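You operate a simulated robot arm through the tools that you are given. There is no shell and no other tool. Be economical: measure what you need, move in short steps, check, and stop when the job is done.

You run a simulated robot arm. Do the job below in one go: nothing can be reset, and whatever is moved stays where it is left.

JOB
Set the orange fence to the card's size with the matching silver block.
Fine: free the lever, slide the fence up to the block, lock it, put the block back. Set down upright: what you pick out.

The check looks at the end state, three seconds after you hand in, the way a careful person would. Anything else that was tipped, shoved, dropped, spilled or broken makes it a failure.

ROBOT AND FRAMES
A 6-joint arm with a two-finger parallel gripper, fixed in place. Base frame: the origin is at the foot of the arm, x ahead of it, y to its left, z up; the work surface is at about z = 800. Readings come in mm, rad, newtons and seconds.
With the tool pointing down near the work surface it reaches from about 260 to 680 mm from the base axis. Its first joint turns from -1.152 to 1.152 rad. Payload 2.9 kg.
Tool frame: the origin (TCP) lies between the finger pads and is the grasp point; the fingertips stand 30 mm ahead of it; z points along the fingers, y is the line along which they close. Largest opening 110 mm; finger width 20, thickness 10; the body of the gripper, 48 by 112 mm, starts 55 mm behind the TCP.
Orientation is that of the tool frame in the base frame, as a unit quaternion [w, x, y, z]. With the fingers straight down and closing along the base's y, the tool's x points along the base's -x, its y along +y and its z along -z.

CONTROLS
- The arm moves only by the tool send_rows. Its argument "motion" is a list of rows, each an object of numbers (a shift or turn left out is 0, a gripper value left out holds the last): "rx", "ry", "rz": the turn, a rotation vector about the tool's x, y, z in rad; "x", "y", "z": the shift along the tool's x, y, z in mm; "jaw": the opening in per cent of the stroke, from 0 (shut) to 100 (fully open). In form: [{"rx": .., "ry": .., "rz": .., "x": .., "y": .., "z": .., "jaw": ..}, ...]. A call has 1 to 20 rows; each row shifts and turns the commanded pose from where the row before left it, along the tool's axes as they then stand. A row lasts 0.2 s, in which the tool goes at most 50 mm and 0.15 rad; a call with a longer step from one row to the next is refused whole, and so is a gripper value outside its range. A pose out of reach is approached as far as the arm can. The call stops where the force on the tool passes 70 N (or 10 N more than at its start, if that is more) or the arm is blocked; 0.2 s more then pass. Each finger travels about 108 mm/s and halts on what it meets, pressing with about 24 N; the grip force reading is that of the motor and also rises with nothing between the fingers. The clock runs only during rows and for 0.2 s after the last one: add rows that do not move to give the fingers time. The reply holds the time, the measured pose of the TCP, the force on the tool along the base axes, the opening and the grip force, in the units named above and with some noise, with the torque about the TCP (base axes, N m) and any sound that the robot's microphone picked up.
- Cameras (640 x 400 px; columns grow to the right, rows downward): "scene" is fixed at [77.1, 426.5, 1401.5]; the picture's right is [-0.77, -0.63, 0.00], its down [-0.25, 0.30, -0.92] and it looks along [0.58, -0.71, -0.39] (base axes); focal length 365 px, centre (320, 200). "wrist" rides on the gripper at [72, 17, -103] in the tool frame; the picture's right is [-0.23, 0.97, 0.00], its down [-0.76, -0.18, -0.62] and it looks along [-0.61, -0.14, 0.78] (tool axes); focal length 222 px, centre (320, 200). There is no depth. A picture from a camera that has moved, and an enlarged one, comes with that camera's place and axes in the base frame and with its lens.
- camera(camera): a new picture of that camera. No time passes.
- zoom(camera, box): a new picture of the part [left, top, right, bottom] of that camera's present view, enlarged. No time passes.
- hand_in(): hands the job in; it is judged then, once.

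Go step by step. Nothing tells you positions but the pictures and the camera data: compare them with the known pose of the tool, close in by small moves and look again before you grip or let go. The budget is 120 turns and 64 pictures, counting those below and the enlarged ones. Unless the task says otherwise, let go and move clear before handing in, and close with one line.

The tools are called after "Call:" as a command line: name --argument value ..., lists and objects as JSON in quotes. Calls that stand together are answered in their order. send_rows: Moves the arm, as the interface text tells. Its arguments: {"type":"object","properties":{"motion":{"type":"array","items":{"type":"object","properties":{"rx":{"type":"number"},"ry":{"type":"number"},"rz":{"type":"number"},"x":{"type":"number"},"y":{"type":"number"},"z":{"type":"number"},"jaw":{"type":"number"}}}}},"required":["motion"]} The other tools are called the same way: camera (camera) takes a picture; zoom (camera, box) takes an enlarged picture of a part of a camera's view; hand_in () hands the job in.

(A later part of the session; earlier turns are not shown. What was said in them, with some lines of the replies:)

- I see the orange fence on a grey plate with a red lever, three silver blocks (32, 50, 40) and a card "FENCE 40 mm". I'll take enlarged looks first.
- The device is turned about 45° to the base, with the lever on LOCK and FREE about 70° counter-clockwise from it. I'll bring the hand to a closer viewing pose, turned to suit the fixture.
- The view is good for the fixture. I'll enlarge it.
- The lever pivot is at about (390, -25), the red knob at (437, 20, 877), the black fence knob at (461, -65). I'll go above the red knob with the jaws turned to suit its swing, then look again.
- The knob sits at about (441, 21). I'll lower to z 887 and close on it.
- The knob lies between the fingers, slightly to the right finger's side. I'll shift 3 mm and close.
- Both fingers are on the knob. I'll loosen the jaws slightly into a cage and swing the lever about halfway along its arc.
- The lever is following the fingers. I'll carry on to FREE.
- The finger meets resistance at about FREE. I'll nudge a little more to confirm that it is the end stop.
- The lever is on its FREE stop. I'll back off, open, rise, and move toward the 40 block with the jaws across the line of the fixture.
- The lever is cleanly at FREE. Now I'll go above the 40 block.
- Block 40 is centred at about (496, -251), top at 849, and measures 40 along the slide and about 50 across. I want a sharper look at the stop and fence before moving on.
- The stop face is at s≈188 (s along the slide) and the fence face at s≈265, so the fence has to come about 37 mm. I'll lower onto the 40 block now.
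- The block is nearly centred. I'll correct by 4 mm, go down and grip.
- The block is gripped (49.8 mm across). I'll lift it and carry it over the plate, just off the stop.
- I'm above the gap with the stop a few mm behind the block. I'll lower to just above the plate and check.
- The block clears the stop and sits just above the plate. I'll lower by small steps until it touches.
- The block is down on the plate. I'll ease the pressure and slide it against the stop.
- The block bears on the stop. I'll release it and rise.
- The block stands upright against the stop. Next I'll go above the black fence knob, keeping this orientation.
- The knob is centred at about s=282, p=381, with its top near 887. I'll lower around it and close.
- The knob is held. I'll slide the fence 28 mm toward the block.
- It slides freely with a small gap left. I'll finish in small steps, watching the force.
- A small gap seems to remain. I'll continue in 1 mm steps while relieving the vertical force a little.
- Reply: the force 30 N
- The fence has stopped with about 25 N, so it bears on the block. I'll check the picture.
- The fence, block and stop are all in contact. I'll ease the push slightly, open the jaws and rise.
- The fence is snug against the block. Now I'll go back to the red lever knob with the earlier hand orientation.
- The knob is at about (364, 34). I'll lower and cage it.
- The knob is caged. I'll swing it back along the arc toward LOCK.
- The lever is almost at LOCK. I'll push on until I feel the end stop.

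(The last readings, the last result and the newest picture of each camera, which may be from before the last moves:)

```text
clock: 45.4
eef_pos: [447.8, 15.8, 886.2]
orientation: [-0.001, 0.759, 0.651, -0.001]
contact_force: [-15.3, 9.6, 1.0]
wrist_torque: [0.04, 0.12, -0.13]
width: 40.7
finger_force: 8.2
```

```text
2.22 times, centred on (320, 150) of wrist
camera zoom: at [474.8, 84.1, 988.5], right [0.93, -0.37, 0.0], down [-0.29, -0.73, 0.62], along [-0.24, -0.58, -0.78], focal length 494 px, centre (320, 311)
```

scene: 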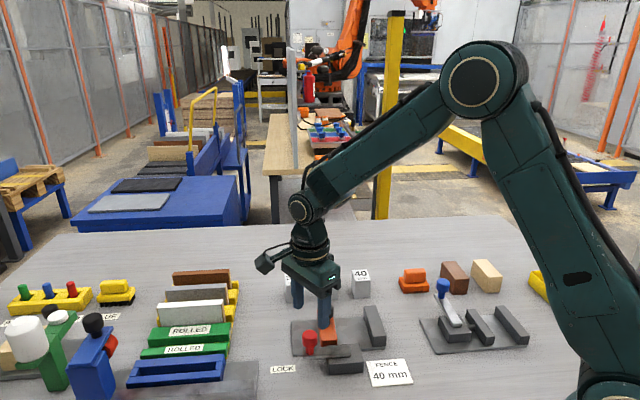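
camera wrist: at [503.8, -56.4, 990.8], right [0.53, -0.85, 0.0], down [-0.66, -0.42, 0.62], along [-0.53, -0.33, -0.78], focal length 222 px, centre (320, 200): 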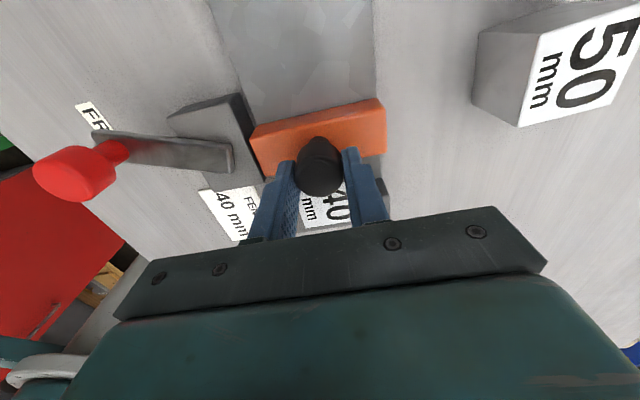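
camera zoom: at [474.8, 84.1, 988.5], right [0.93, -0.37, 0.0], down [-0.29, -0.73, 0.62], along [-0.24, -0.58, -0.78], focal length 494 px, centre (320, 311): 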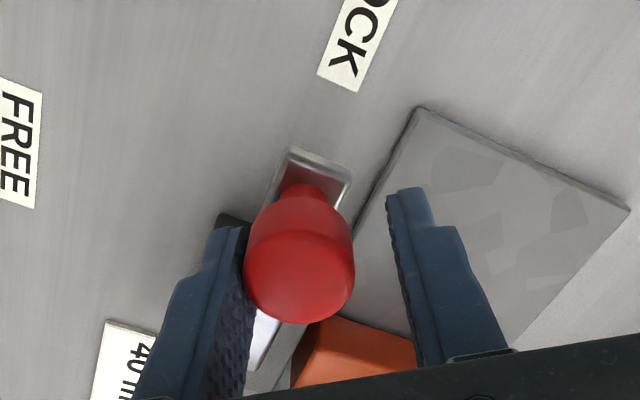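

It is at the LOCK stop. I'll back off, open, rise and check.

Call:
send_rows --motion '[{"x": 1, "y": -3, "jaw": 42}, {"jaw": 55, "y": -3}, {}, {"z": -25}, {"z": -40}, {"z": -40}, {}]'

Call:
zoom --camera "scene" --box '[260, 260, 420, 380]'

```text
clock: 47.0
eef_pos: [443.0, 17.9, 992.3]
orientation: [0.0, 0.76, 0.65, 0.0]
contact_force: [0.0, 1.0, 0.4]
wrist_torque: [0.01, -0.02, 0.01]
width: 60.5
finger_force: 0.0
```

```text
3.33 times, centred on (340, 320) of scene
camera zoom: at [77.1, 426.5, 1401.5], right [-0.77, -0.63, 0.0], down [-0.25, 0.3, -0.92], along [0.58, -0.71, -0.39], focal length 1217 px, centre (253, -200)
```

zoom: 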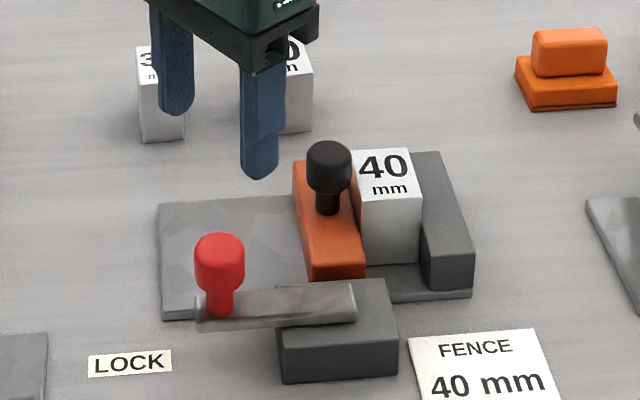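

The lever is back on LOCK and the fence is against the block. Now I'll go above the block to take it out.

Call:
send_rows --motion '[{"rz": 0.126}, {"rz": 0.126}, {"rz": 0.126}, {"rz": 0.126}, {"rz": 0.124}, {"x": -29.7, "y": 19.75, "jaw": 65}, {"x": -29.7, "y": 19.75}, {"x": -29.7, "y": 19.75}, {"x": -29.7, "y": 19.75}, {"z": 40}, {}, {}]'

Call:
zoom --camera "wrist" --box '[210, 70, 430, 235]'

```text
clock: 49.6
eef_pos: [415.7, -124.9, 953.5]
orientation: [0.001, 0.924, 0.384, -0.001]
contact_force: [-0.5, -0.1, -0.9]
wrist_torque: [0.02, 0.0, 0.02]
width: 71.5
finger_force: 0.0
```

```text
2.42 times, centred on (320, 152) of wrist
camera zoom: at [477.7, -85.2, 1056.3], right [0.53, -0.85, 0.0], down [-0.66, -0.41, 0.62], along [-0.53, -0.33, -0.78], focal length 538 px, centre (320, 315)
```

zoom: 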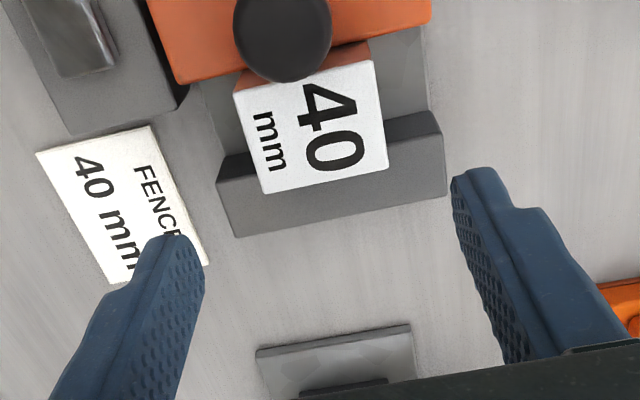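

Block centre is about 2 mm off my position. I'll correct, lower straight down beside it and grip at the same height as before.

Call:
send_rows --motion '[{"x": 2.2, "y": -1.5, "z": 30}, {"z": 30}, {"z": 20}, {"z": 15}, {}, {"jaw": 52}, {"jaw": 40}, {"jaw": 38}, {}, {}]'

```text
clock: 51.8
eef_pos: [416.8, -120.2, 858.0]
orientation: [0.001, 0.923, 0.384, 0.0]
contact_force: [1.3, 0.8, -0.1]
wrist_torque: [0.04, -0.01, 0.03]
width: 49.9
finger_force: 24.3
```

The block is gripped. I'll lift it straight out.

Call:
send_rows --motion '[{"z": -4}, {"z": -8}, {"z": -15}, {"z": -25}, {"z": -25}, {}]'

Call:
zoom --camera "scene" --box '[270, 260, 430, 380]'

```text
clock: 53.2
eef_pos: [416.2, -121.1, 934.3]
orientation: [0.0, 0.924, 0.384, -0.001]
contact_force: [-0.2, 0.1, -1.8]
wrist_torque: [0.0, -0.01, 0.01]
width: 49.7
finger_force: 24.1
```

```text
3.33 times, centred on (350, 320) of scene
camera zoom: at [77.1, 426.5, 1401.5], right [-0.77, -0.63, 0.0], down [-0.25, 0.3, -0.92], along [0.58, -0.71, -0.39], focal length 1217 px, centre (220, -200)
```

zoom: 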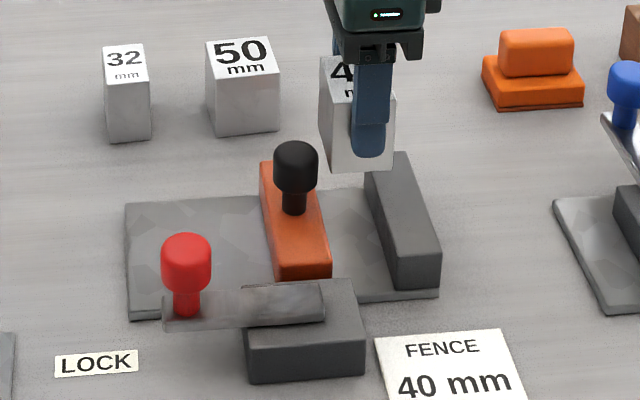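

The block is out and the fence stayed put. I'll carry it back to its old place.

Call:
send_rows --motion '[{"x": -8.2, "y": 36.85}, {"x": -8.2, "y": 36.85}, {"x": -8.2, "y": 36.85}, {"x": -8.1, "y": 36.85}, {}, {"z": 30}, {"z": 30}, {"z": 12}, {"z": 6}, {}]'

Call:
zoom --camera "scene" --box '[270, 250, 430, 370]'

```text
clock: 55.4
eef_pos: [496.6, -247.7, 855.5]
orientation: [0.0, 0.924, 0.383, -0.001]
contact_force: [-0.3, -0.7, -3.1]
wrist_torque: [0.03, 0.0, 0.02]
width: 50.0
finger_force: 23.7
```

```text
3.33 times, centred on (350, 310) of scene
camera zoom: at [77.1, 426.5, 1401.5], right [-0.77, -0.63, 0.0], down [-0.25, 0.3, -0.92], along [0.58, -0.71, -0.39], focal length 1217 px, centre (220, -167)
```

zoom: 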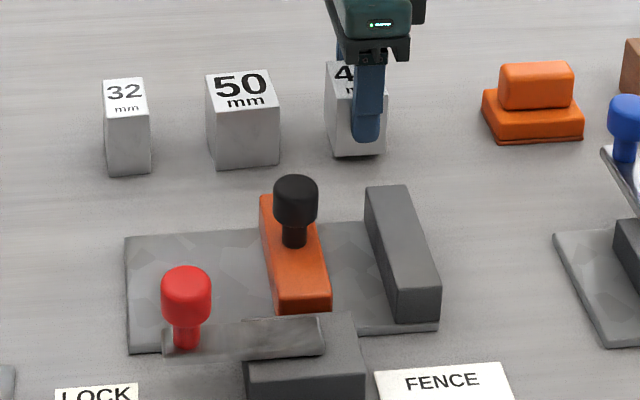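

The block hangs a few mm above its old place. I'll lower gently until it touches.

Call:
send_rows --motion '[{"z": 3}, {"z": 1}, {"z": 1}, {"z": 1}, {}]'

```text
clock: 56.6
eef_pos: [497.3, -247.6, 850.2]
orientation: [0.0, 0.924, 0.383, 0.001]
contact_force: [-0.7, -0.6, -3.1]
wrist_torque: [0.01, 0.0, 0.02]
width: 49.8
finger_force: 23.7
```

Call:
send_rows --motion '[{"z": 0.8}, {"z": 0.8}, {}]'

```text
clock: 57.4
eef_pos: [497.4, -248.3, 848.3]
orientation: [0.0, 0.924, 0.383, 0.0]
contact_force: [-2.9, 2.1, 8.1]
wrist_torque: [0.13, 0.23, -0.05]
width: 49.8
finger_force: 24.4
```

It touches the table. I'll let go, rise and check everything.

Call:
send_rows --motion '[{"jaw": 50}, {"jaw": 65}, {}, {"z": -25}, {"z": -40}, {"z": -45}, {"z": -45}, {"z": -45}, {"z": -45}, {}]'

Call:
zoom --camera "scene" --box '[250, 240, 450, 390]'

Call:
camera --camera "wrist"

```text
clock: 59.6
eef_pos: [496.5, -246.4, 1093.4]
orientation: [0.0, 0.924, 0.383, 0.0]
contact_force: [-0.5, 0.1, -0.9]
wrist_torque: [0.0, -0.01, 0.0]
width: 71.4
finger_force: 0.0
```

```text
2.67 times, centred on (350, 315) of scene
camera zoom: at [77.1, 426.5, 1401.5], right [-0.77, -0.63, 0.0], down [-0.25, 0.3, -0.92], along [0.58, -0.71, -0.39], focal length 974 px, centre (240, -107)
```

zoom: 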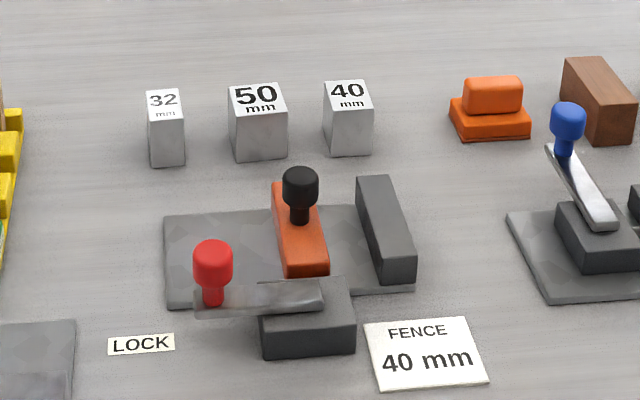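

```text
14 pictures are left
camera wrist: at [559.7, -207.9, 1195.1], right [0.53, -0.85, 0.0], down [-0.66, -0.41, 0.62], along [-0.53, -0.33, -0.78], focal length 222 px, centre (320, 200)
```

wrist: 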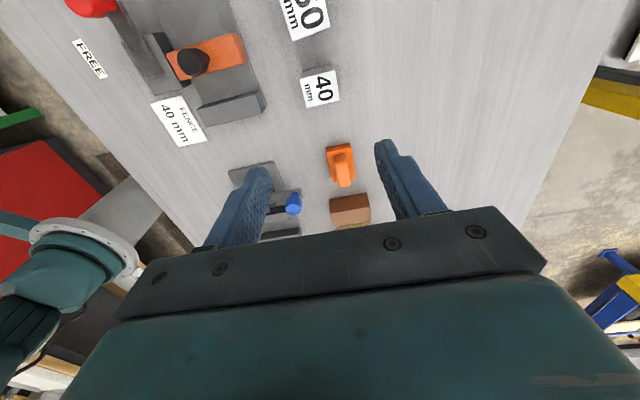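

Everything is in place: the fence is set against the 40 mm size and locked, the block is back upright in its spot, and the hand is clear. Handing in now.

Call:
hand_in

```text
The job is handed in.
```

I set the orange fence to the card's 40 mm using the 40 block. The lever is locked again, and the block is back upright where it stood.
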